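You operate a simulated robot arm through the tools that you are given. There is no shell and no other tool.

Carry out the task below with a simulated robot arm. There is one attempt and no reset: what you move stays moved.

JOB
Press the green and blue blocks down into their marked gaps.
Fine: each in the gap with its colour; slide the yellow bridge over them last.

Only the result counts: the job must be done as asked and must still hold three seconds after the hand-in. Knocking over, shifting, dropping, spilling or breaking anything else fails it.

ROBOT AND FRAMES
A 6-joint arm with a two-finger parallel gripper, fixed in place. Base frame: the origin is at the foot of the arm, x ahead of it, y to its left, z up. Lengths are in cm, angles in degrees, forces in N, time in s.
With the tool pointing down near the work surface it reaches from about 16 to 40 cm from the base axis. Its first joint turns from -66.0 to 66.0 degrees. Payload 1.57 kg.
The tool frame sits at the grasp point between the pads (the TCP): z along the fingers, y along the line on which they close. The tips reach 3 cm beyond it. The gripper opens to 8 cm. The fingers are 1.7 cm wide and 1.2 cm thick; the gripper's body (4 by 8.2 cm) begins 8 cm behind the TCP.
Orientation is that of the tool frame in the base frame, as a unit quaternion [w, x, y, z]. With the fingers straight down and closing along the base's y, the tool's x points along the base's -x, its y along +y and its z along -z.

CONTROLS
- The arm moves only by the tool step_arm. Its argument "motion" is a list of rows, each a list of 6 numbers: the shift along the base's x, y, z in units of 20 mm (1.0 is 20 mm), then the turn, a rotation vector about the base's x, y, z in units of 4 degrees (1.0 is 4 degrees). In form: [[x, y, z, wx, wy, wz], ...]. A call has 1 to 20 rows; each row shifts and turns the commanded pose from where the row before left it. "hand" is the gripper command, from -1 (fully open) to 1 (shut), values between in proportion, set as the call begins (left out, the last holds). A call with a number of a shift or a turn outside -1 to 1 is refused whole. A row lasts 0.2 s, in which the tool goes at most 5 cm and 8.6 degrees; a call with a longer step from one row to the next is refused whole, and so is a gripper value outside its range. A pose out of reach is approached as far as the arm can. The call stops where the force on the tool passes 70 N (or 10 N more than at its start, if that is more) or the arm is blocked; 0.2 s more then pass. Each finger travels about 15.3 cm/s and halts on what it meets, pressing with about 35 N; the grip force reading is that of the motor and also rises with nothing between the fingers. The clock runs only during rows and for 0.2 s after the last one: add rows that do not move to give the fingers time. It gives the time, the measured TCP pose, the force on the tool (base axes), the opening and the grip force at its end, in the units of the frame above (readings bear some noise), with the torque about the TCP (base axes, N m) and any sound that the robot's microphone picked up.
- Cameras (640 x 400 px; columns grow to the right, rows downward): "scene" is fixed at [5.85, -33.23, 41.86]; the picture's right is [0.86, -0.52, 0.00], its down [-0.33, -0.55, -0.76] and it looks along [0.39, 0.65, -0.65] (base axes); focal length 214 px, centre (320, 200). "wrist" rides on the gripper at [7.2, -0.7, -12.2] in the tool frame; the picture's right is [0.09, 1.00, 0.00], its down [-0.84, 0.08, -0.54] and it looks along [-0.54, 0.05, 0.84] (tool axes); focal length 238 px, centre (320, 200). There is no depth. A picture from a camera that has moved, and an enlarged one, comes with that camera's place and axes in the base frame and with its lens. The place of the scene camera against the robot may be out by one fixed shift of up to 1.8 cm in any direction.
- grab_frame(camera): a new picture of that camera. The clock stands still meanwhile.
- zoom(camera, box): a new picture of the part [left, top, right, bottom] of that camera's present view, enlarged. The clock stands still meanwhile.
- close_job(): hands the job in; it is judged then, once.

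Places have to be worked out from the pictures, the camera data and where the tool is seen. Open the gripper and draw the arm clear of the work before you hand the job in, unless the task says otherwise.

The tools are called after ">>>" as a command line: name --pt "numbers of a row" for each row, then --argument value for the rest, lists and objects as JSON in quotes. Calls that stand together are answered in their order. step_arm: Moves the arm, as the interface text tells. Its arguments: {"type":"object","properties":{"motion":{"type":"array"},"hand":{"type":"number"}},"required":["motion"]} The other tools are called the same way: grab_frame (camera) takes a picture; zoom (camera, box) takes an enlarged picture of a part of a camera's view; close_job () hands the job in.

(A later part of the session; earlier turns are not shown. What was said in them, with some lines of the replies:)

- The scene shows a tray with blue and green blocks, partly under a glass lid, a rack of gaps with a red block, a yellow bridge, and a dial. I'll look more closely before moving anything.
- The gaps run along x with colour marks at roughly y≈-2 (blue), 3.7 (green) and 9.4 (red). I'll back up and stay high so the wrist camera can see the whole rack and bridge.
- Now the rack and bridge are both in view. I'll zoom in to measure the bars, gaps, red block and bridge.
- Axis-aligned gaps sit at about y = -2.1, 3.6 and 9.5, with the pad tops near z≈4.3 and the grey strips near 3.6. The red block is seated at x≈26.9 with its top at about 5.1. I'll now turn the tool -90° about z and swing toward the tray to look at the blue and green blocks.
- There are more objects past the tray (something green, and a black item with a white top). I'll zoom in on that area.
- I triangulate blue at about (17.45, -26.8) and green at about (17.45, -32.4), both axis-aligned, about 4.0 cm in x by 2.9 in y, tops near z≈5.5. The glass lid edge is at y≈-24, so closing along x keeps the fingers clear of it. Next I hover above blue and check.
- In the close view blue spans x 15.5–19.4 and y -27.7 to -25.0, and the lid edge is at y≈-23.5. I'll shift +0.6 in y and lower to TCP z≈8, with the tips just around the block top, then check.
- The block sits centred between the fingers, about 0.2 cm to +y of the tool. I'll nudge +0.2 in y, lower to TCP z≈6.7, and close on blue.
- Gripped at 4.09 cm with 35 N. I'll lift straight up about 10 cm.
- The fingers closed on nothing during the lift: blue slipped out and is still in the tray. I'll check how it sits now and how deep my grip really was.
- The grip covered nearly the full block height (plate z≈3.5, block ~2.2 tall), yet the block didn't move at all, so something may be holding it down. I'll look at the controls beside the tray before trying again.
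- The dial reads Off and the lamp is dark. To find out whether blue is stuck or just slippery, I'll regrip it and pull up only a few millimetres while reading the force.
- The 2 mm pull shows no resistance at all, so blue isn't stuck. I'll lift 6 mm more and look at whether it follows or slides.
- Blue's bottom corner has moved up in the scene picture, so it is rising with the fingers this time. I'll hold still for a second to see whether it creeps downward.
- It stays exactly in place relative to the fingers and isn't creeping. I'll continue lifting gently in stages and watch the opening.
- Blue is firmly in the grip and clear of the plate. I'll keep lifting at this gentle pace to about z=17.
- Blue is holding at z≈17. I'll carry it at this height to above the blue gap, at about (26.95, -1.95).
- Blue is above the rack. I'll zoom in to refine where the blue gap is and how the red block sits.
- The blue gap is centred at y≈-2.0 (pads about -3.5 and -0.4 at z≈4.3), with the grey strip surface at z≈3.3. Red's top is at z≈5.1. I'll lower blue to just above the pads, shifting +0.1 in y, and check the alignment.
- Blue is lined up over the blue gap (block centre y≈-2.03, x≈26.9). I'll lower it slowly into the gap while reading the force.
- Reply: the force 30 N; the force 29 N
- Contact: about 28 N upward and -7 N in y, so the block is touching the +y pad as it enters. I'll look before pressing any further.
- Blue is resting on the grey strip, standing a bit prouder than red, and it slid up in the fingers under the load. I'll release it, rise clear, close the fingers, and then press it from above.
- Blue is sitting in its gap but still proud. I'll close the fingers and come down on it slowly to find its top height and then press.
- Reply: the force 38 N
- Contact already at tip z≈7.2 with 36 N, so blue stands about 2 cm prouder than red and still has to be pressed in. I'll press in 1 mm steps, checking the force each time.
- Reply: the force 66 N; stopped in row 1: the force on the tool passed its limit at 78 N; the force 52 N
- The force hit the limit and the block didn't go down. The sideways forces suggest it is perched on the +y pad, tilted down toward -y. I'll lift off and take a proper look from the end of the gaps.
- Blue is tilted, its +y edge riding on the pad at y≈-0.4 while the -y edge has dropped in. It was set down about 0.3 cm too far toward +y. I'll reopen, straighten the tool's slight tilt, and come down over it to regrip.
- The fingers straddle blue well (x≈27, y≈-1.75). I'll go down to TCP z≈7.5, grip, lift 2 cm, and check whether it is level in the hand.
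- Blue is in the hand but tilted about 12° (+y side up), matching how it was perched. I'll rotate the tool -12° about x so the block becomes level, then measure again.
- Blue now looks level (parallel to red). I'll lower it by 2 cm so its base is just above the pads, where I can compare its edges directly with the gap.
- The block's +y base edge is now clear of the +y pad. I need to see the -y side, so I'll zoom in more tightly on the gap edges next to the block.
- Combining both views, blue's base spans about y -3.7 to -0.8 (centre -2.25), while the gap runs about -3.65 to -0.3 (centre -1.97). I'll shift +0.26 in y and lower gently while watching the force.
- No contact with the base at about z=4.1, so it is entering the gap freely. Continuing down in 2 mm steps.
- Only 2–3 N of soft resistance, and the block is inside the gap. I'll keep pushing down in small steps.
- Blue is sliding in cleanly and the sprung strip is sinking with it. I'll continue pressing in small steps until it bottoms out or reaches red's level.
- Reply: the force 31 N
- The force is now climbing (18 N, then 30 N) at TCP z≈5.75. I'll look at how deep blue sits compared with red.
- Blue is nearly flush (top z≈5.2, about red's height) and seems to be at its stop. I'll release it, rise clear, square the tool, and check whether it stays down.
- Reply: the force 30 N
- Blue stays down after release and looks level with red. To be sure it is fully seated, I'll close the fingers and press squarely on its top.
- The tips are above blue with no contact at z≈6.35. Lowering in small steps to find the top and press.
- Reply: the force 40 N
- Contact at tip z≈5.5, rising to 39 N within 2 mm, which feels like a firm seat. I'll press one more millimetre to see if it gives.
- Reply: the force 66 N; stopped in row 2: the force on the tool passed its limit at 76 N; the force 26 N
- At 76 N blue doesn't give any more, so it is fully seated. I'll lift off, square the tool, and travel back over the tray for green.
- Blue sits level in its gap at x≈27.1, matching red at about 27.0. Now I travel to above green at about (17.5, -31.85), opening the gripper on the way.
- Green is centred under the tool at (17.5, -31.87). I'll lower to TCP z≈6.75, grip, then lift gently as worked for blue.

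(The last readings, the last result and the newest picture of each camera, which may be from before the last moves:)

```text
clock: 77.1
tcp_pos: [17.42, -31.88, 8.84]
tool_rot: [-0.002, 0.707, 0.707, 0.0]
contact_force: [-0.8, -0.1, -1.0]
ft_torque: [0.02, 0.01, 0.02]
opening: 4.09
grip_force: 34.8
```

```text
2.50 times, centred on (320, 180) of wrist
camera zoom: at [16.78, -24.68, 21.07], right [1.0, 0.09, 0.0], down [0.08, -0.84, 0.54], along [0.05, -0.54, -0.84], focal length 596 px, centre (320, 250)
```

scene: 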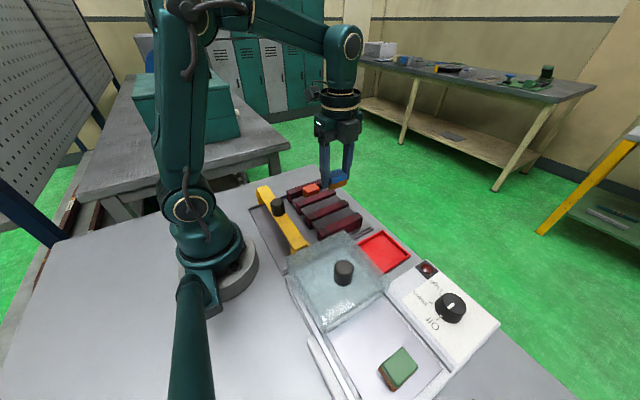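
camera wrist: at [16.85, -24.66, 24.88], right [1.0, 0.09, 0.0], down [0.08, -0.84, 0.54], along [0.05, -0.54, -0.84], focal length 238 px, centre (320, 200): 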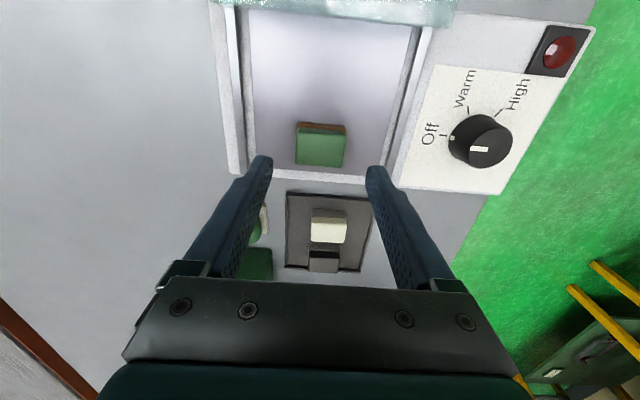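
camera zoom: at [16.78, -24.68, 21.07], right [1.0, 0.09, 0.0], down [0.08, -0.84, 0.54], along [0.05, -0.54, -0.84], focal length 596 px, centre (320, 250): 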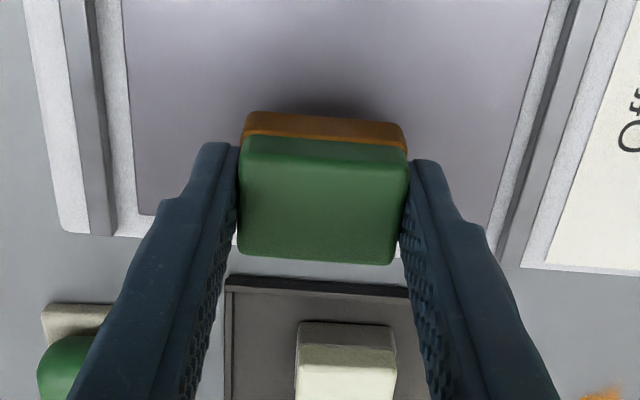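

Green is held and level. I'll lift gently to z≈17 and carry it to above the green gap at about (27.0, 3.65).

>>> step_arm --pt "0 0 0.2 0 0 0" --pt "0 0 0.3 0 0 0" --pt "0 0 0.3 0 0 0" --pt "0 0 0.3 0 0 0" --pt "0 0 0.3 0 0 0" --pt "0 0 0.3 0 0 0" --pt "0 0 0.3 0 0 0" --pt "0 0 0.3 0 0 0" --pt "0 0 0.3 0 0 0" --pt "0 0 0.3 0 0 0" --pt "0 0 0.3 0 0 0" --pt "0 0 0.3 0 0 0" --pt "0 0 0.3 0 0 0" --pt "0 0 0.3 0 0 0" --pt "0 0 0 0 0 0"

>>> step_arm --pt "0.07 0.3 0 0 0 0" --pt "0.13 0.5 0 0 0 0" --pt "0.19 0.7 0 0 0 0" --pt "0.19 0.7 0 0 0 0" --pt "0.19 0.7 0 0 0 0" --pt "0.19 0.7 0 0 0 0" --pt "0.19 0.7 0 0 0 0" --pt "0.19 0.7 0 0 0 0" --pt "0.19 0.7 0 0 0 0" --pt "0.19 0.7 0 0 0 0" --pt "0.19 0.7 0 0 0 0" --pt "0.19 0.7 0 0 0 0" --pt "0.19 0.7 0 0 0 0" --pt "0.19 0.7 0 0 0 0" --pt "0.19 0.7 0 0 0 0" --pt "0.19 0.7 0 0 0 0" --pt "0.19 0.7 0 0 0 0" --pt "0.19 0.7 0 0 0 0" --pt "0.19 0.7 0 0 0 0" --pt "0.19 0.7 0 0 0 0"

>>> step_arm --pt "0.19 0.7 0 0 0 0" --pt "0.19 0.7 0 0 0 0" --pt "0.19 0.7 0 0 0 0" --pt "0.19 0.7 0 0 0 0" --pt "0.19 0.7 0 0 0 0" --pt "0.17 0.6 0 0 0 0" --pt "0.06 0.2 0 0 0 0" --pt "0 0 0 0 0 0"

>>> grab_frame --camera "wrist"

>>> grab_frame --camera "scene"

```text
clock: 80.3
tcp_pos: [17.49, -31.78, 16.94]
tool_rot: [-0.001, 0.708, 0.706, 0.0]
contact_force: [0.4, 1.0, -0.8]
ft_torque: [0.0, 0.0, 0.02]
opening: 4.12
grip_force: 35.2
```

```text
clock: 84.5
tcp_pos: [24.81, -4.97, 17.11]
tool_rot: [-0.002, 0.707, 0.707, 0.0]
contact_force: [-0.4, -0.3, -1.0]
ft_torque: [0.03, 0.04, 0.0]
opening: 4.1
grip_force: 34.4
```

```text
clock: 86.3
tcp_pos: [27.19, 3.67, 17.01]
tool_rot: [-0.002, 0.708, 0.706, -0.001]
contact_force: [0.1, 0.2, -0.8]
ft_torque: [0.0, 0.02, -0.03]
opening: 4.08
grip_force: 35.7
```

```text
taken
camera wrist: at [26.38, 10.75, 29.26], right [1.0, 0.09, 0.0], down [0.08, -0.84, 0.54], along [0.05, -0.54, -0.84], focal length 238 px, centre (320, 200)
```

wrist: 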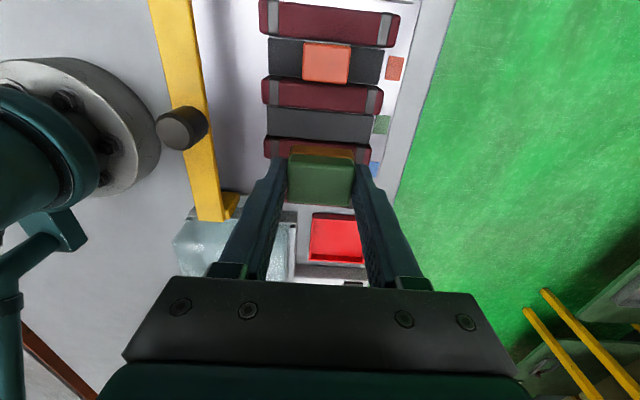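

```text
taken
```

scene: 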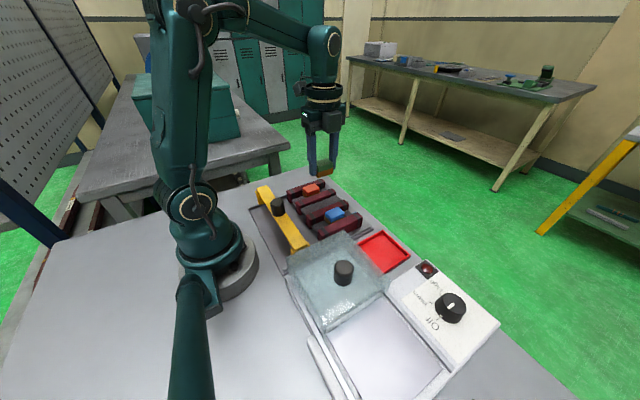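

Green is above its gap. I'll zoom to measure the gap edges, and use the nicely centred red block as a reference for how a block should sit.

>>> zoom --camera "wrist" --box '[250, 0, 420, 170]'

>>> step_arm --pt "0 0 -0.4 0 0 0" --pt "0 0 -0.5 0 0 0" --pt "0 0 -0.5 0 0 0" --pt "0 0 -0.5 0 0 0" --pt "0 0 -0.5 0 0 0" --pt "0 0 -0.5 0 0 0" --pt "0 0 -0.5 0 0 0" --pt "0 0 -0.5 0 0 0" --pt "0 0 -0.3 0 0 0" --pt "0 0 0 0 0 0"

>>> zoom --camera "wrist" --box '[230, 70, 410, 220]'

>>> zoom --camera "scene" --box '[290, 160, 370, 220]'

```text
2.35 times, centred on (335, 85) of wrist
camera zoom: at [26.38, 10.75, 29.26], right [1.0, 0.09, 0.0], down [0.08, -0.84, 0.54], along [0.05, -0.54, -0.84], focal length 561 px, centre (285, 471)
```

zoom: 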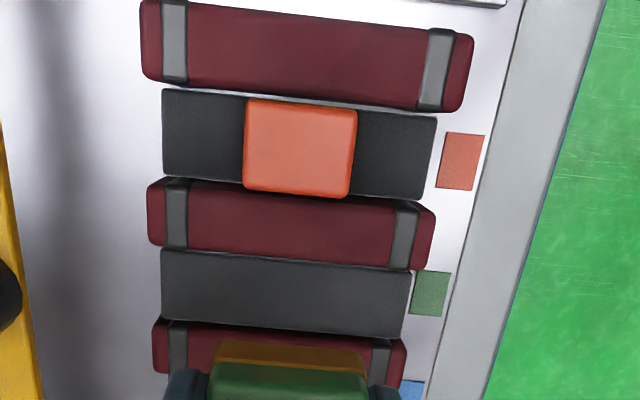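

```text
clock: 88.5
tcp_pos: [27.02, 3.49, 8.62]
tool_rot: [-0.002, 0.707, 0.707, -0.001]
contact_force: [1.3, 0.2, -0.8]
ft_torque: [0.01, 0.01, -0.03]
opening: 4.12
grip_force: 34.7
```

```text
2.67 times, centred on (320, 145) of wrist
camera zoom: at [26.39, 10.71, 20.88], right [1.0, 0.09, 0.0], down [0.08, -0.84, 0.54], along [0.05, -0.54, -0.84], focal length 636 px, centre (320, 347)
```

zoom: 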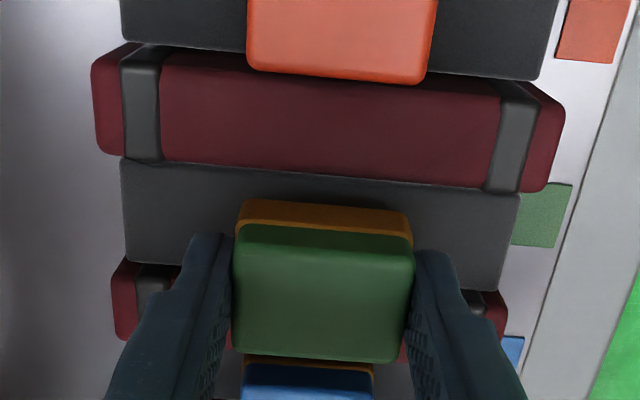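

```text
6.67 times, centred on (330, 190) of scene
camera zoom: at [5.85, -33.23, 41.86], right [0.86, -0.52, 0.0], down [-0.33, -0.55, -0.76], along [0.39, 0.65, -0.65], focal length 1430 px, centre (253, 267)
```

zoom: 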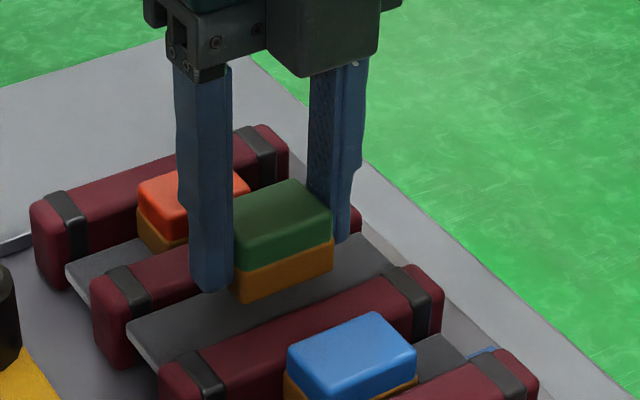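

By the same measure that worked for blue, green's centre is at y≈3.6–3.7 and the gap centre is about 3.75. I'll shift +0.1 and lower another 0.8 cm, then recheck just above the pads.

>>> step_arm --pt "-0.02 0.05 -0.1 0 0 0" --pt "0 0 -0.15 0 0 0" --pt "0 0 -0.15 0 0 0" --pt "0 0 0 0 0 0"

>>> zoom --camera "wrist" --box '[230, 70, 410, 220]'

>>> zoom --camera "scene" --box '[295, 175, 355, 220]'

```text
clock: 89.5
tcp_pos: [27.06, 3.69, 7.76]
tool_rot: [-0.001, 0.708, 0.707, -0.001]
contact_force: [0.0, 0.2, -0.7]
ft_torque: [-0.01, 0.02, 0.04]
opening: 4.11
grip_force: 34.9
```

```text
2.67 times, centred on (320, 145) of wrist
camera zoom: at [26.33, 10.84, 20.04], right [1.0, 0.09, 0.0], down [0.08, -0.84, 0.54], along [0.05, -0.54, -0.84], focal length 636 px, centre (320, 347)
```

zoom: 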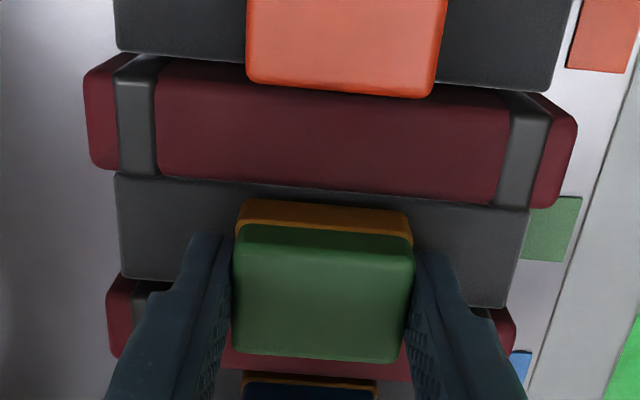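

```text
8.89 times, centred on (325, 198) of scene
camera zoom: at [5.85, -33.23, 41.86], right [0.86, -0.52, 0.0], down [-0.33, -0.55, -0.76], along [0.39, 0.65, -0.65], focal length 1906 px, centre (276, 222)
```

zoom: 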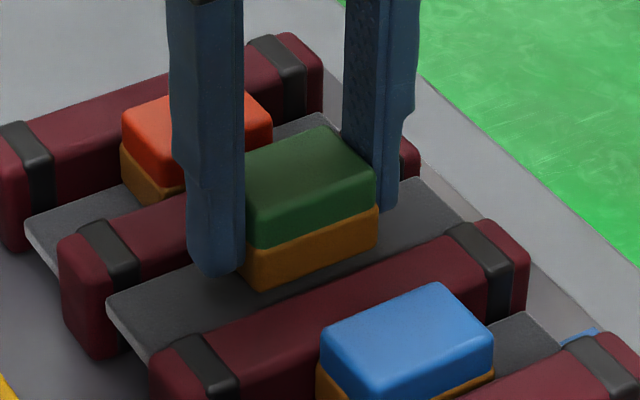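

Green is now centred in its gap to within about 0.1 cm. I'll lower it in small steps and watch the force, as I did with blue.

>>> step_arm --pt "0 0.02 -0.1 0 0 0" --pt "0 0 -0.1 0 0 0" --pt "0 0 0 0 0 0"

>>> step_arm --pt "0 0 -0.1 0 0 0" --pt "0 0 0 0 0 0"

>>> step_arm --pt "0 0 -0.1 0 0 0" --pt "0 0 0 0 0 0"

```text
clock: 90.3
tcp_pos: [27.01, 3.73, 7.43]
tool_rot: [-0.001, 0.708, 0.707, 0.001]
contact_force: [-0.1, -0.2, -1.0]
ft_torque: [0.01, -0.02, -0.03]
opening: 4.12
grip_force: 35.5
```

```text
clock: 90.9
tcp_pos: [27.0, 3.69, 7.26]
tool_rot: [-0.002, 0.707, 0.707, -0.001]
contact_force: [0.0, -1.0, -0.9]
ft_torque: [0.0, 0.01, 0.03]
opening: 4.09
grip_force: 35.0
```

```text
clock: 91.5
tcp_pos: [27.0, 3.77, 7.12]
tool_rot: [-0.001, 0.708, 0.706, 0.0]
contact_force: [0.8, -1.3, 1.8]
ft_torque: [-0.05, -0.09, -0.04]
opening: 4.08
grip_force: 34.5
```

It is entering with only about 2 N from the sprung strip. Continuing down.

>>> step_arm --pt "0 0 -0.1 0 0 0" --pt "0 0 -0.1 0 0 0" --pt "0 0 0 0 0 0"

>>> step_arm --pt "0 0 -0.1 0 0 0" --pt "0 0 -0.1 0 0 0" --pt "0 0 0 0 0 0"

>>> step_arm --pt "0 0 -0.1 0 0 0" --pt "0 0 0 0 0 0"

>>> zoom --camera "scene" --box '[280, 170, 370, 235]'

```text
clock: 92.3
tcp_pos: [27.01, 3.74, 6.51]
tool_rot: [-0.002, 0.708, 0.707, 0.0]
contact_force: [0.2, -0.2, 1.7]
ft_torque: [0.03, -0.03, 0.07]
opening: 4.1
grip_force: 35.2
```

```text
clock: 93.1
tcp_pos: [27.05, 3.71, 6.16]
tool_rot: [-0.002, 0.708, 0.707, -0.001]
contact_force: [1.0, 0.4, 2.3]
ft_torque: [0.04, -0.11, 0.01]
opening: 4.09
grip_force: 34.8
```

```text
clock: 93.7
tcp_pos: [26.87, 3.62, 6.0]
tool_rot: [-0.001, 0.707, 0.707, -0.001]
contact_force: [0.1, -0.4, 1.8]
ft_torque: [-0.02, -0.07, 0.0]
opening: 4.08
grip_force: 34.9
```

```text
6.15 times, centred on (325, 202) of scene
camera zoom: at [5.85, -33.23, 41.86], right [0.86, -0.52, 0.0], down [-0.33, -0.55, -0.76], along [0.39, 0.65, -0.65], focal length 1320 px, centre (289, 185)
```

zoom: 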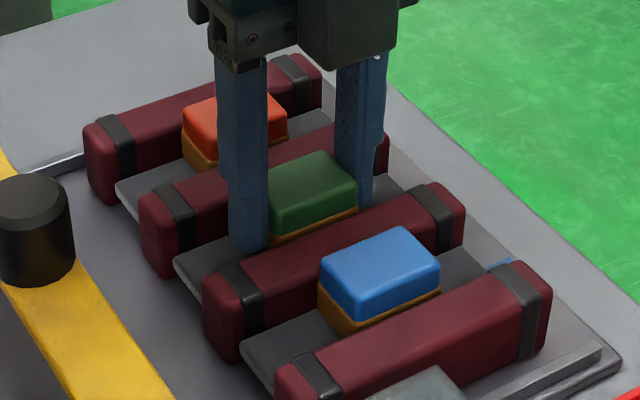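

Green is most of the way in. A few more steps until it bottoms out.

>>> step_arm --pt "0 0 -0.1 0 0 0" --pt "0 0 0 0 0 0"

>>> step_arm --pt "0 0 -0.05 0 0 0" --pt "0 0 0 0 0 0"

```text
clock: 94.3
tcp_pos: [27.21, 3.68, 5.87]
tool_rot: [-0.003, 0.707, 0.707, -0.001]
contact_force: [-8.3, -2.4, 30.2]
ft_torque: [-0.06, 0.16, 0.01]
opening: 4.11
grip_force: 34.6
```

```text
clock: 94.9
tcp_pos: [27.1, 3.7, 5.71]
tool_rot: [-0.002, 0.707, 0.707, 0.0]
contact_force: [-6.1, -1.5, 30.6]
ft_torque: [-0.03, 0.08, 0.04]
opening: 4.09
grip_force: 34.9
```

Green has bottomed out at 30 N. I'll release, rise clear, close the fingers, and press its top squarely to make sure it's fully seated.

>>> step_arm --pt "0 0 0 0 0 0" --pt "0 0 0 0 0 0" --pt "0 0 0 0 0 0" --hand -0.5

>>> step_arm --pt "0 0 0.2 0 0 0" --pt "0 0 0.4 0 0 0" --pt "0 0 0.5 0 0 0" --pt "0 0 0.5 0 0 0" --pt "0 0 0.5 0 0 0" --pt "0 0 0.5 0 0 0" --pt "0 0 0.5 0 0 0" --pt "0 0 0.4 0 0 0" --pt "0 0 0 0 0 0"

>>> zoom --camera "scene" --box '[280, 170, 370, 235]'

>>> zoom --camera "wrist" --box '[230, 20, 410, 170]'

```text
clock: 95.7
tcp_pos: [27.1, 3.82, 5.76]
tool_rot: [-0.002, 0.707, 0.707, -0.001]
contact_force: [-0.1, -0.1, 0.4]
ft_torque: [0.0, 0.01, 0.02]
opening: 5.98
grip_force: 0.1
```

```text
clock: 97.7
tcp_pos: [27.1, 3.57, 12.8]
tool_rot: [-0.002, 0.708, 0.706, -0.001]
contact_force: [0.0, 0.0, 0.5]
ft_torque: [0.02, 0.01, 0.01]
opening: 6.0
grip_force: 0.0
```

```text
6.15 times, centred on (325, 202) of scene
camera zoom: at [5.85, -33.23, 41.86], right [0.86, -0.52, 0.0], down [-0.33, -0.55, -0.76], along [0.39, 0.65, -0.65], focal length 1320 px, centre (289, 185)
```

zoom: 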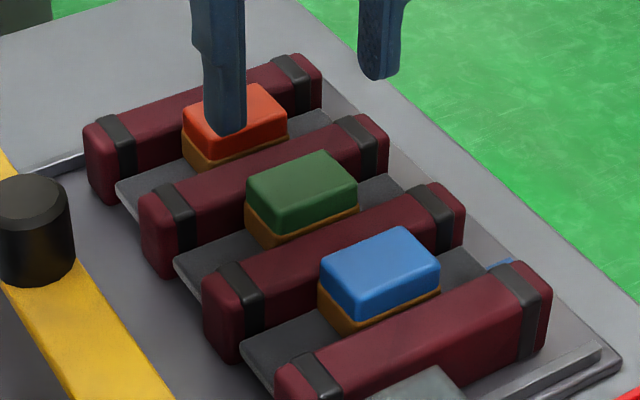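

```text
2.67 times, centred on (320, 95) of wrist
camera zoom: at [26.39, 10.85, 24.96], right [1.0, 0.09, 0.0], down [0.08, -0.84, 0.54], along [0.05, -0.54, -0.84], focal length 636 px, centre (320, 480)
```

zoom: 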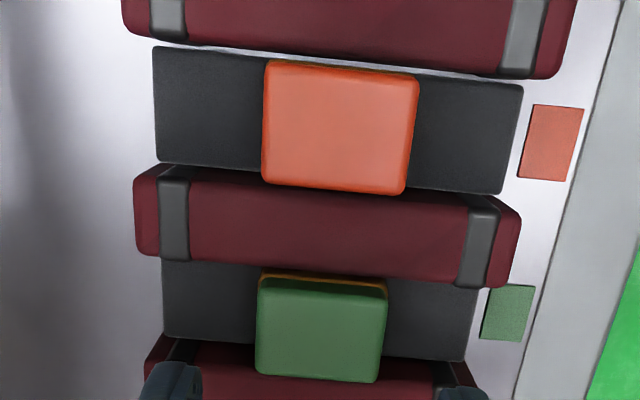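

All three blocks now look equally seated. I'll close the fingers and give green a confirming press from above.

>>> step_arm --pt "0 0 0 0 0 0" --pt "0 0 0 0 0 0" --pt "0 0 -0.3 0 0 0" --pt "0 0 -0.5 0 0 0" --pt "0 0 -0.5 0 0 0" --pt "0 0 -0.4 0 0 0" --pt "0 0 -0.2 0 0 0" --pt "0 0 0 0 0 0" --hand 1

>>> step_arm --pt "0 0 -0.1 0 0 0" --pt "0 0 0 0 0 0"

>>> step_arm --pt "0 0 -0.08 0 0 0" --pt "0 0 0 0 0 0"

>>> step_arm --pt "0 0 -0.08 0 0 0" --pt "0 0 0 0 0 0"

```text
clock: 99.5
tcp_pos: [27.09, 3.8, 9.03]
tool_rot: [-0.001, 0.708, 0.706, -0.001]
contact_force: [1.4, 0.2, 0.3]
ft_torque: [0.02, 0.01, -0.02]
opening: 0.01
grip_force: 21.3
```

```text
clock: 100.1
tcp_pos: [26.95, 3.71, 8.69]
tool_rot: [-0.002, 0.708, 0.706, -0.001]
contact_force: [-0.6, 0.2, -0.1]
ft_torque: [-0.02, -0.02, -0.02]
opening: 0.0
grip_force: 21.8
```

```text
clock: 100.7
tcp_pos: [27.05, 3.76, 8.61]
tool_rot: [-0.001, 0.707, 0.708, 0.001]
contact_force: [-0.7, 0.4, 4.4]
ft_torque: [0.01, -0.01, 0.0]
opening: 0.0
grip_force: 21.4
```

```text
clock: 101.3
tcp_pos: [27.11, 3.71, 8.47]
tool_rot: [-0.001, 0.707, 0.707, 0.0]
contact_force: [-9.2, -0.5, 40.1]
ft_torque: [-0.05, 0.28, 0.04]
opening: 0.01
grip_force: 22.0
```

Green's top meets the tips at the same height as blue's (about z=5.5, 40 N in 1.6 mm), so both are fully seated at the same level. I'll lift off and move back to look at the bridge and its knob.

>>> step_arm --pt "0 0 -0.04 0 0 0" --pt "0 0 0 0 0 0"

>>> step_arm --pt "0 0 0.3 0 0 0" --pt "0 0 0.6 0 0 0" --pt "0 0 0.8 0 0 0" --pt "0 0 0.8 0 0 0" --pt "0 0 0.8 0 0 0" --pt "0 0 0.8 0 0 0" --pt "-0.4 0 0.2 0 0 0" --pt "-0.7 0 0 0 0 0" --pt "-0.8 0 0 0 0 0" --pt "-0.8 0 0 0 0 0" --pt "-0.8 0 0 0 0 0" --pt "-0.5 0 0 0 0 0" --pt "0 0 0 0 0 0"

>>> grab_frame --camera "wrist"

>>> grab_frame --camera "scene"

```text
clock: 101.9
tcp_pos: [27.0, 3.59, 8.38]
tool_rot: [0.0, 0.707, 0.707, 0.002]
contact_force: [-11.3, -2.6, 62.3]
ft_torque: [-0.15, 0.34, 0.0]
opening: 0.0
grip_force: 21.2
```

```text
clock: 104.7
tcp_pos: [19.0, 3.74, 17.08]
tool_rot: [-0.001, 0.707, 0.707, 0.0]
contact_force: [-0.4, -0.4, -0.4]
ft_torque: [0.03, 0.0, 0.02]
opening: 0.0
grip_force: 21.2
```

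```text
taken
camera wrist: at [18.29, 10.87, 29.21], right [1.0, 0.09, 0.0], down [0.08, -0.84, 0.54], along [0.05, -0.54, -0.84], focal length 238 px, centre (320, 200)
```

wrist: 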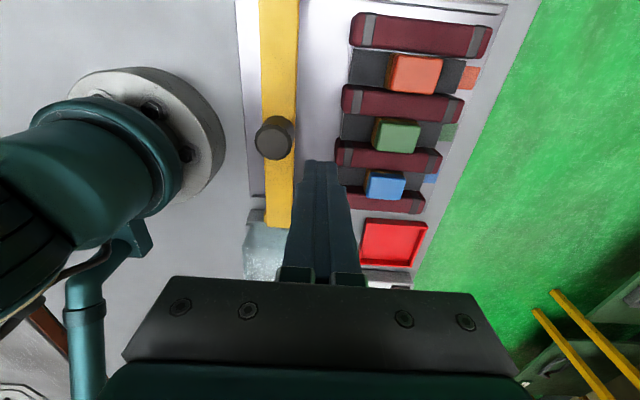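

```text
taken
```

scene: 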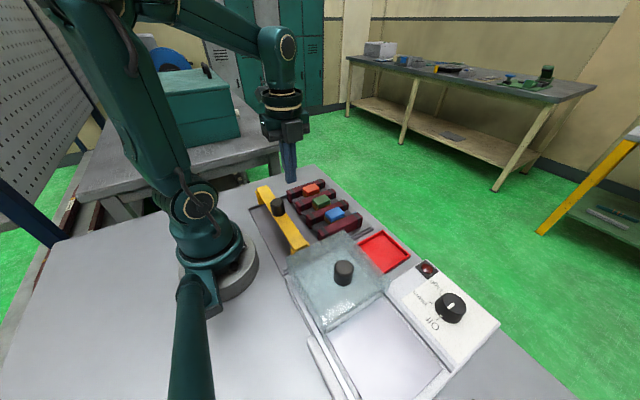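

All three blocks are in a row. I'll zoom in on the bridge knob, its ends, and its underside before moving it.

>>> zoom --camera "wrist" --box '[230, 70, 350, 170]'

>>> zoom --camera "scene" --box '[240, 175, 320, 255]'

>>> zoom --camera "wrist" --box '[330, 0, 510, 230]'

```text
4.00 times, centred on (290, 120) of wrist
camera zoom: at [18.29, 10.87, 29.21], right [1.0, 0.09, 0.0], down [0.08, -0.84, 0.54], along [0.05, -0.54, -0.84], focal length 953 px, centre (440, 520)
```

zoom: 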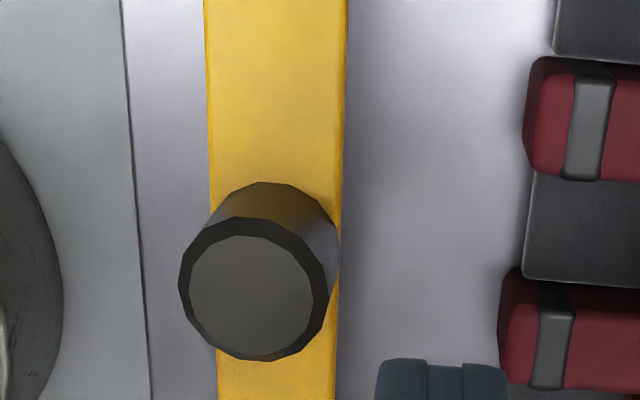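

```text
5.00 times, centred on (280, 215) of scene
camera zoom: at [5.85, -33.23, 41.86], right [0.86, -0.52, 0.0], down [-0.33, -0.55, -0.76], along [0.39, 0.65, -0.65], focal length 1072 px, centre (520, 125)
```

zoom: 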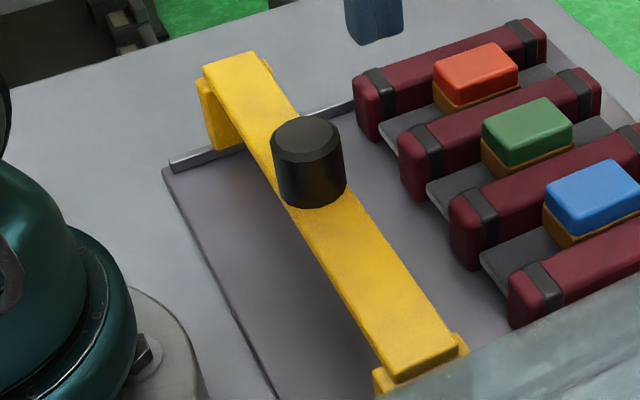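

```text
1.74 times, centred on (420, 115) of wrist
camera zoom: at [18.29, 10.87, 29.21], right [1.0, 0.09, 0.0], down [0.08, -0.84, 0.54], along [0.05, -0.54, -0.84], focal length 414 px, centre (146, 348)
```

zoom: 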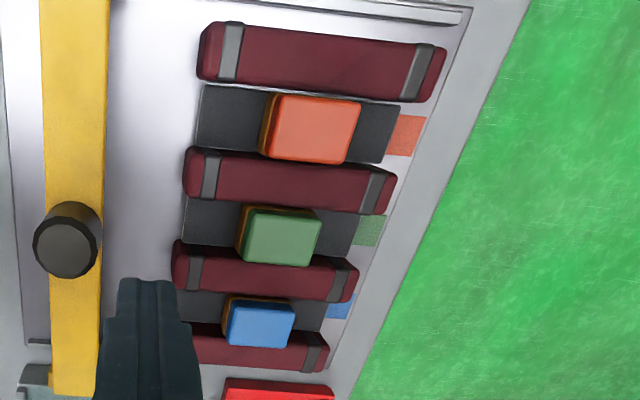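

The knob is at about (14.85, 3.7), 3.2 cm across, from z≈7.1 to 9.4. The bridge underside (about 6.5) clears the block tops (5.5). I'll open fully, with the -x finger going down behind the knob at TCP (16.9, 3.7), and check before pushing.

>>> step_arm --pt "-0.4 0 0 0 0 0" --pt "-0.4 0 0 0 0 0" --pt "-0.25 0 -0.3 0 0 0" --pt "0 0 -0.5 0 0 0" --pt "0 0 -0.5 0 0 0" --pt "0 0 -0.4 0 0 0" --pt "0 0 0 0 0 0" --hand -1

>>> grab_frame --camera "wrist"

>>> zoom --camera "scene" --box '[220, 140, 340, 260]'

```text
clock: 106.3
tcp_pos: [16.94, 3.69, 13.54]
tool_rot: [-0.001, 0.707, 0.707, -0.001]
contact_force: [-0.3, 0.5, 0.5]
ft_torque: [0.02, -0.02, 0.04]
opening: 7.99
grip_force: 0.1
```

```text
taken
camera wrist: at [16.26, 10.88, 25.75], right [1.0, 0.09, 0.0], down [0.08, -0.84, 0.54], along [0.05, -0.54, -0.84], focal length 238 px, centre (320, 200)
```

wrist: 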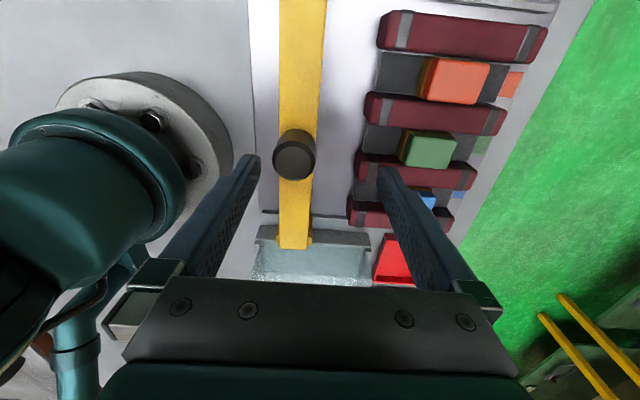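

```text
3.33 times, centred on (280, 200) of scene
camera zoom: at [5.85, -33.23, 41.86], right [0.86, -0.52, 0.0], down [-0.33, -0.55, -0.76], along [0.39, 0.65, -0.65], focal length 715 px, centre (453, 200)
```

zoom: 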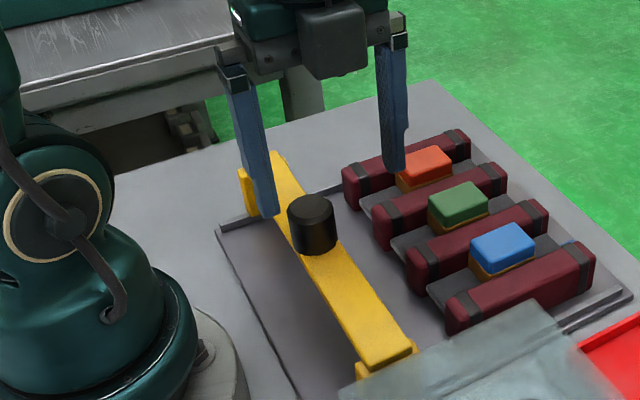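

The knob is nicely between the open fingers (knob x 13.4–16.5, finger face at 12.9). I'll lower to TCP z≈10.6, then push slowly in +x.

>>> step_arm --pt "0 0 -0.4 0 0 0" --pt "0 0 -0.5 0 0 0" --pt "0 0 -0.4 0 0 0" --pt "0 0 -0.17 0 0 0" --pt "0 0 0 0 0 0"

>>> step_arm --pt "0.1 0 0 0 0 0" --pt "0.1 0 0 0 0 0" --pt "0.1 0 0 0 0 0" --pt "0.1 0 0 0 0 0" --pt "0.1 0 0 0 0 0"

>>> grab_frame --camera "wrist"

```text
clock: 107.5
tcp_pos: [16.88, 3.67, 10.69]
tool_rot: [-0.002, 0.708, 0.707, -0.001]
contact_force: [-0.6, -0.4, -0.6]
ft_torque: [0.0, 0.03, -0.01]
opening: 7.98
grip_force: 0.0
```

```text
clock: 108.7
tcp_pos: [17.81, 3.73, 10.66]
tool_rot: [-0.002, 0.708, 0.707, 0.0]
contact_force: [-1.4, 0.9, -0.9]
ft_torque: [0.02, -0.01, -0.04]
opening: 7.99
grip_force: 0.0
```

```text
taken
camera wrist: at [17.25, 10.9, 22.86], right [1.0, 0.09, 0.0], down [0.08, -0.84, 0.54], along [0.05, -0.54, -0.84], focal length 238 px, centre (320, 200)
```

wrist: 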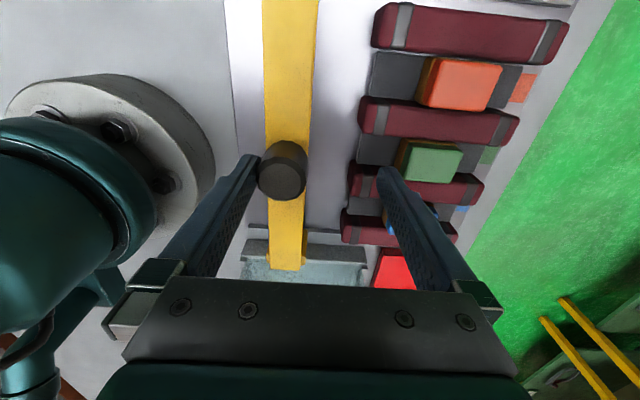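

The finger is now at the knob with almost no resistance. I'll push on slowly another 2 cm and check that the bridge slides squarely.

>>> step_arm --pt "0.1 0 0 0 0 0" --pt "0.1 0 0 0 0 0" --pt "0.1 0 0 0 0 0" --pt "0.1 0 0 0 0 0" --pt "0.1 0 0 0 0 0" --pt "0.1 0 0 0 0 0" --pt "0.1 0 0 0 0 0" --pt "0.1 0 0 0 0 0" --pt "0.1 0 0 0 0 0" --pt "0.1 0 0 0 0 0" --pt "0 0 0 0 0 0"

>>> grab_frame --camera "wrist"

>>> zoom --camera "scene" --box '[220, 140, 360, 260]'

```text
clock: 111.1
tcp_pos: [19.96, 3.84, 10.69]
tool_rot: [-0.001, 0.708, 0.707, 0.0]
contact_force: [-0.9, -0.3, 0.3]
ft_torque: [-0.01, -0.04, -0.01]
opening: 8.0
grip_force: 0.0
```

```text
taken
camera wrist: at [19.24, 10.91, 22.83], right [1.0, 0.09, 0.0], down [0.08, -0.84, 0.54], along [0.05, -0.54, -0.84], focal length 238 px, centre (320, 200)
```

wrist: 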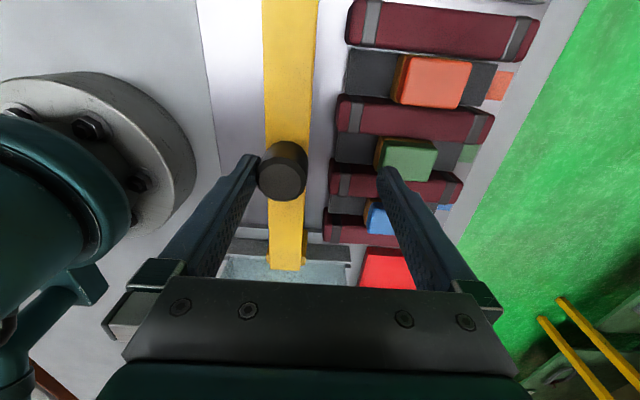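

```text
3.33 times, centred on (290, 200) of scene
camera zoom: at [5.85, -33.23, 41.86], right [0.86, -0.52, 0.0], down [-0.33, -0.55, -0.76], along [0.39, 0.65, -0.65], focal length 715 px, centre (420, 200)
```

zoom: 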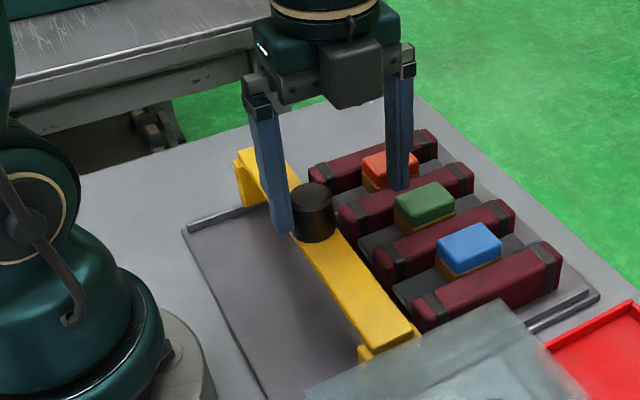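

The bridge is sliding squarely, with the knob now at x≈17.6. I'll push on at the same slow speed to just before the blocks.

>>> step_arm --pt "0.12 0 0 0 0 0" --pt "0.15 0 0 0 0 0" --pt "0.15 0 0 0 0 0" --pt "0.15 0 0 0 0 0" --pt "0.15 0 0 0 0 0" --pt "0.15 0 0 0 0 0" --pt "0.15 0 0 0 0 0" --pt "0.15 0 0 0 0 0" --pt "0.15 0 0 0 0 0" --pt "0.15 0 0 0 0 0" --pt "0.15 0 0 0 0 0" --pt "0.15 0 0 0 0 0" --pt "0.15 0 0 0 0 0" --pt "0.15 0 0 0 0 0" --pt "0.15 0 0 0 0 0" --pt "0.15 0 0 0 0 0" --pt "0.1 0 0 0 0 0" --pt "0 0 0 0 0 0"

>>> grab_frame --camera "wrist"

>>> zoom --camera "scene" --box '[240, 140, 380, 260]'

```text
clock: 114.9
tcp_pos: [24.83, 3.72, 10.67]
tool_rot: [-0.001, 0.708, 0.707, 0.0]
contact_force: [-1.6, -0.9, -0.6]
ft_torque: [0.01, 0.01, 0.03]
opening: 7.99
grip_force: 0.1
```

```text
taken
camera wrist: at [24.16, 10.86, 22.8], right [1.0, 0.09, 0.0], down [0.08, -0.84, 0.54], along [0.05, -0.54, -0.84], focal length 238 px, centre (320, 200)
```

wrist: 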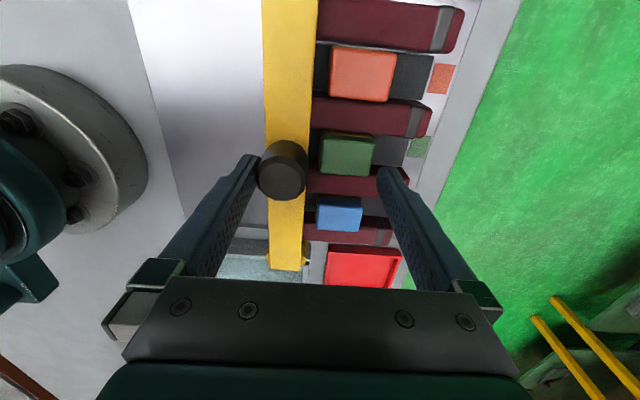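

```text
3.33 times, centred on (310, 200) of scene
camera zoom: at [5.85, -33.23, 41.86], right [0.86, -0.52, 0.0], down [-0.33, -0.55, -0.76], along [0.39, 0.65, -0.65], focal length 715 px, centre (353, 200)
```

zoom: 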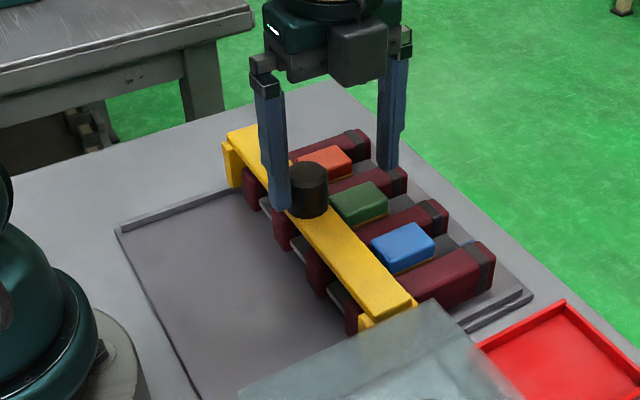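

The bridge clears the pads with no resistance and its knob is at x≈22.4. I'll advance over the blocks gently in two stages, watching the force for any contact.

>>> step_arm --pt "0.1 0 0 0 0 0" --pt "0.1 0 0 0 0 0" --pt "0.1 0 0 0 0 0" --pt "0.1 0 0 0 0 0" --pt "0.1 0 0 0 0 0" --pt "0.1 0 0 0 0 0" --pt "0.1 0 0 0 0 0" --pt "0.1 0 0 0 0 0" --pt "0.1 0 0 0 0 0" --pt "0.1 0 0 0 0 0"

>>> step_arm --pt "0.1 0 0 0 0 0" --pt "0.1 0 0 0 0 0" --pt "0.1 0 0 0 0 0" --pt "0.1 0 0 0 0 0" --pt "0.1 0 0 0 0 0" --pt "0.1 0 0 0 0 0" --pt "0.1 0 0 0 0 0" --pt "0.1 0 0 0 0 0" --pt "0 0 0 0 0 0"

>>> grab_frame --camera "wrist"

>>> zoom --camera "scene" --box '[240, 140, 380, 260]'

```text
clock: 117.1
tcp_pos: [27.0, 3.77, 10.7]
tool_rot: [-0.002, 0.707, 0.707, -0.001]
contact_force: [-0.7, 0.7, 0.3]
ft_torque: [0.01, 0.01, -0.01]
opening: 7.99
grip_force: 0.0
```

```text
clock: 119.1
tcp_pos: [28.57, 3.79, 10.62]
tool_rot: [-0.002, 0.707, 0.707, -0.001]
contact_force: [-0.7, 0.5, -1.1]
ft_torque: [-0.01, 0.01, -0.02]
opening: 7.99
grip_force: 0.0
```

```text
taken
camera wrist: at [27.81, 10.89, 22.83], right [1.0, 0.09, 0.0], down [0.08, -0.84, 0.54], along [0.05, -0.54, -0.84], focal length 238 px, centre (320, 200)
```

wrist: 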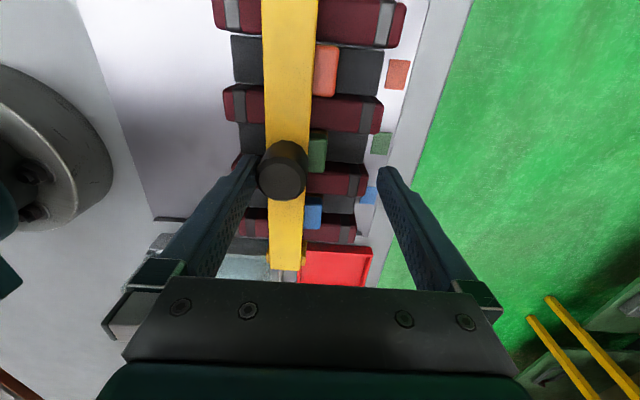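

```text
3.33 times, centred on (310, 200) of scene
camera zoom: at [5.85, -33.23, 41.86], right [0.86, -0.52, 0.0], down [-0.33, -0.55, -0.76], along [0.39, 0.65, -0.65], focal length 715 px, centre (353, 200)
```

zoom: 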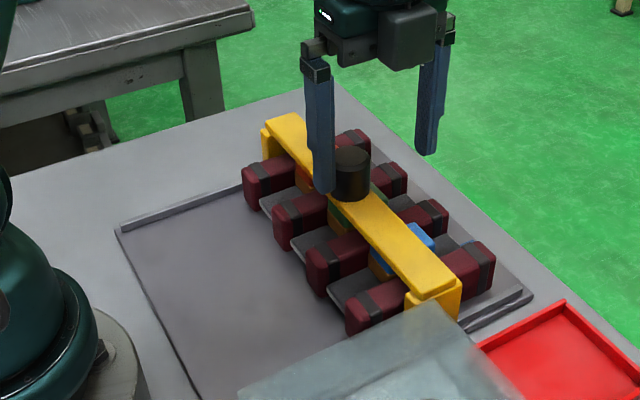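

The bridge passes over the blocks without touching them; its knob is at x≈26.1. I'll push the last ~1 cm so it's centred over them at x≈27.0.

>>> step_arm --pt "0.1 0 0 0 0 0" --pt "0.1 0 0 0 0 0" --pt "0.1 0 0 0 0 0" --pt "0.1 0 0 0 0 0" --pt "0.08 0 0 0 0 0" --pt "0 0 0 0 0 0"

>>> grab_frame --camera "wrist"

>>> zoom --camera "wrist" --box '[200, 0, 420, 270]'

>>> zoom --camera "scene" --box '[270, 150, 380, 250]'

```text
clock: 120.5
tcp_pos: [29.44, 3.68, 10.7]
tool_rot: [-0.002, 0.708, 0.707, -0.001]
contact_force: [-1.0, 0.0, 0.3]
ft_torque: [0.0, -0.01, -0.05]
opening: 7.98
grip_force: 0.1
```

```text
taken
camera wrist: at [28.76, 10.88, 22.81], right [1.0, 0.09, 0.0], down [0.08, -0.84, 0.54], along [0.05, -0.54, -0.84], focal length 238 px, centre (320, 200)
```

wrist: 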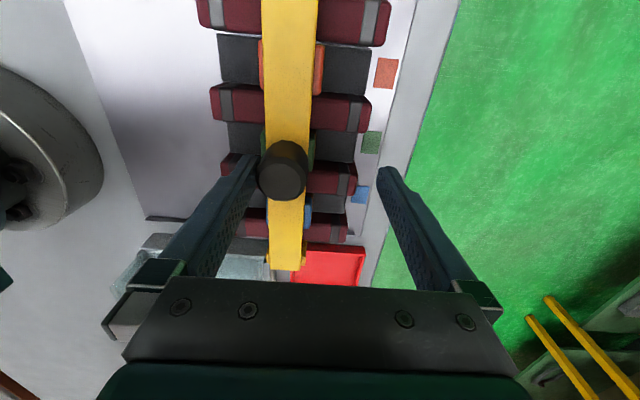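

```text
1.48 times, centred on (310, 135) of wrist
camera zoom: at [28.76, 10.88, 22.81], right [1.0, 0.09, 0.0], down [0.08, -0.84, 0.54], along [0.05, -0.54, -0.84], focal length 353 px, centre (335, 296)
```

zoom: 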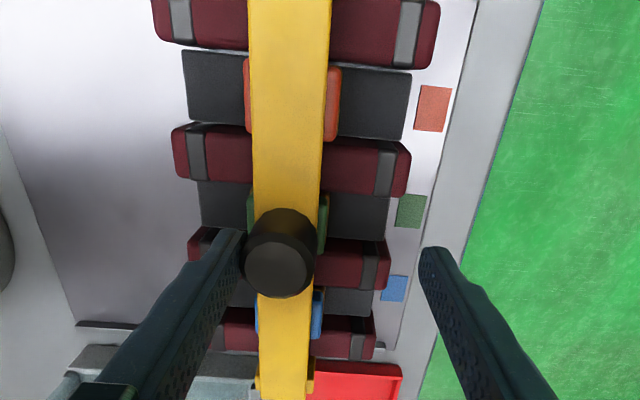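

```text
4.00 times, centred on (325, 200) of scene
camera zoom: at [5.85, -33.23, 41.86], right [0.86, -0.52, 0.0], down [-0.33, -0.55, -0.76], along [0.39, 0.65, -0.65], focal length 858 px, centre (300, 200)
```

zoom: 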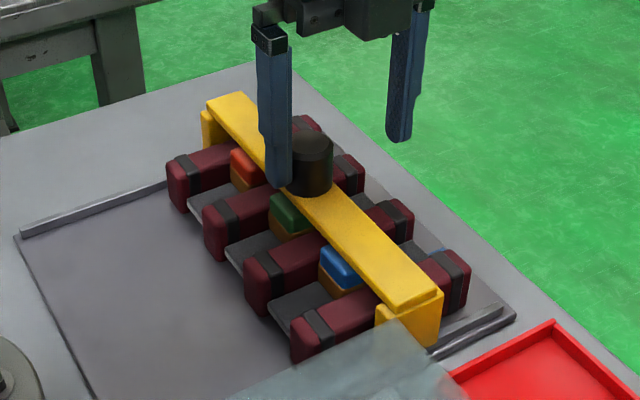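

The bridge is centred over the three blocks (x≈27.0–27.1). I'll back the finger off the knob by 0.5 cm, lift straight up, and draw the arm clear.

>>> step_arm --pt "-0.1 0 0 0 0 0" --pt "-0.15 0 0 0 0 0" --pt "0 0 0.3 0 0 0" --pt "0 0 0.6 0 0 0" --pt "0 0 0.8 0 0 0" --pt "0 0 0.8 0 0 0" --pt "0 0 0.8 0 0 0" --pt "0 0 0.8 0 0 0" --pt "0 0 0.8 0 0 0" --pt "0 0 0.8 0 0 0" --pt "0 0 0.4 0 0 0" --pt "0 0 0 0 0 0"

>>> grab_frame --camera "wrist"

>>> zoom --camera "scene" --box '[250, 150, 390, 260]'

```text
clock: 123.1
tcp_pos: [28.88, 3.64, 22.92]
tool_rot: [-0.002, 0.708, 0.706, 0.0]
contact_force: [-0.2, 0.5, 0.0]
ft_torque: [0.02, -0.01, 0.03]
opening: 7.98
grip_force: 0.0
```

```text
taken
camera wrist: at [28.26, 10.88, 35.03], right [1.0, 0.09, 0.0], down [0.08, -0.84, 0.54], along [0.05, -0.54, -0.84], focal length 238 px, centre (320, 200)
```

wrist: 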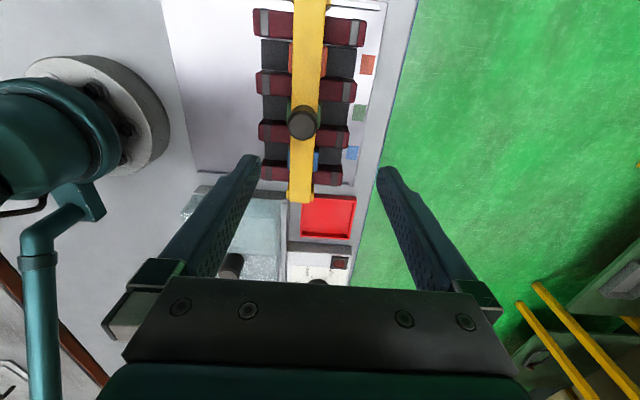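

```text
3.64 times, centred on (320, 205) of scene
camera zoom: at [5.85, -33.23, 41.86], right [0.86, -0.52, 0.0], down [-0.33, -0.55, -0.76], along [0.39, 0.65, -0.65], focal length 780 px, centre (320, 182)
```

zoom: 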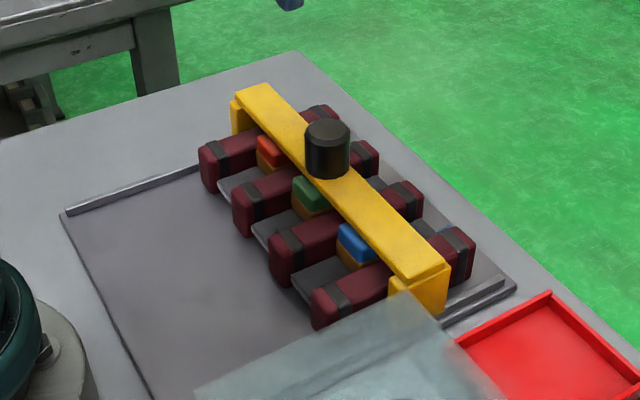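

The arm is clear with the gripper open. I'll take one last look at the blocks under the bridge and the rest of the bench before handing in.

>>> step_arm --pt "-0.5 0 0.2 0 0 0" --pt "-0.5 0 0.2 0 0 0" --pt "-0.5 0 0 0 0 0" --pt "0 0 0 0 0 0" --pt "0 0 0 0 0 0" --pt "0 0 0 0 0 0" --pt "0 0 0 0 0 0" --pt "0 0 0 0 0 0" --pt "0 0 0 0 0 0" --pt "0 0 0 0 0 0"

>>> grab_frame --camera "scene"

>>> zoom --camera "scene" --box '[280, 170, 370, 240]'

>>> zoom --camera "wrist" --box '[250, 0, 420, 210]'

```text
clock: 125.3
tcp_pos: [25.93, 3.7, 23.57]
tool_rot: [-0.002, 0.708, 0.707, -0.001]
contact_force: [-0.5, -0.7, 0.7]
ft_torque: [-0.01, -0.02, -0.01]
opening: 7.98
grip_force: 0.0
```

```text
taken
```

scene: 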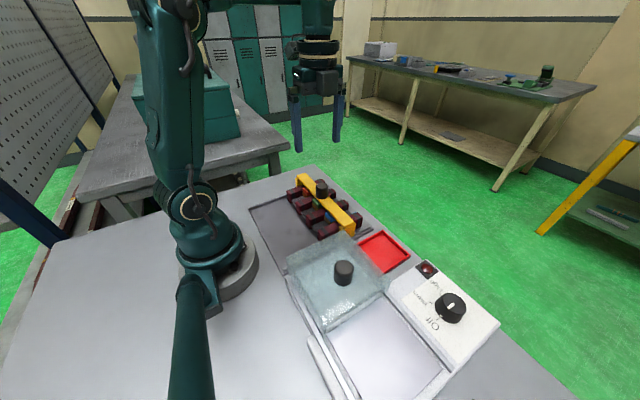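

```text
5.71 times, centred on (325, 205) of scene
camera zoom: at [5.85, -33.23, 41.86], right [0.86, -0.52, 0.0], down [-0.33, -0.55, -0.76], along [0.39, 0.65, -0.65], focal length 1226 px, centre (291, 171)
```

zoom: 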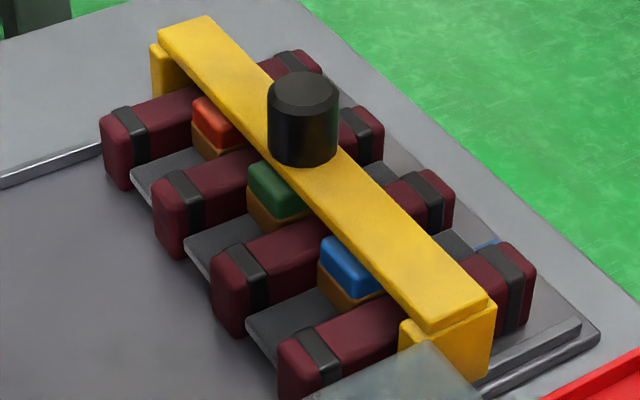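

```text
1.90 times, centred on (335, 105) of wrist
camera zoom: at [25.28, 10.91, 35.81], right [1.0, 0.09, 0.0], down [0.08, -0.84, 0.54], along [0.05, -0.54, -0.84], focal length 454 px, centre (291, 381)
```

zoom: 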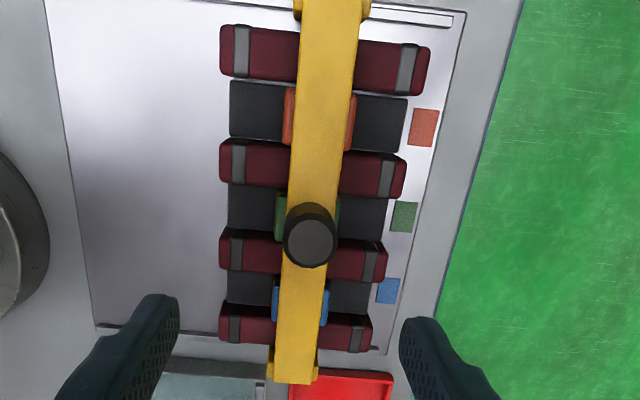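

Green and blue are each seated in the gap with their colour, level with red. The bridge is centred over all three, nothing else looks disturbed, and the arm is clear with the gripper open. I'm handing in the job.

>>> close_job

```text
The job is handed in.
```

The green and blue blocks are pressed down in the gaps marked with their colours, and the yellow bridge is slid over them. I've handed the job in and don't have the verdict yet.

- **Blocks:** Pressing from above, I met green and blue at the same height, and neither gave any further (62 N on green, 76 N on blue). They look level with the red block, though I didn't touch red to confirm it.
- **Bridge:** It slid across without touching the blocks and sits centred over all three, at about x = 27 cm.
- **Rest of the bench:** The lid, dial, red tray and other items look undisturbed, and the arm is clear with the gripper open.

Blue took several tries. It slipped out of the gripper on the first lift and stayed in the tray. My first placement then caught on the pad beside the gap, so I regripped it, levelled it and set it in properly.
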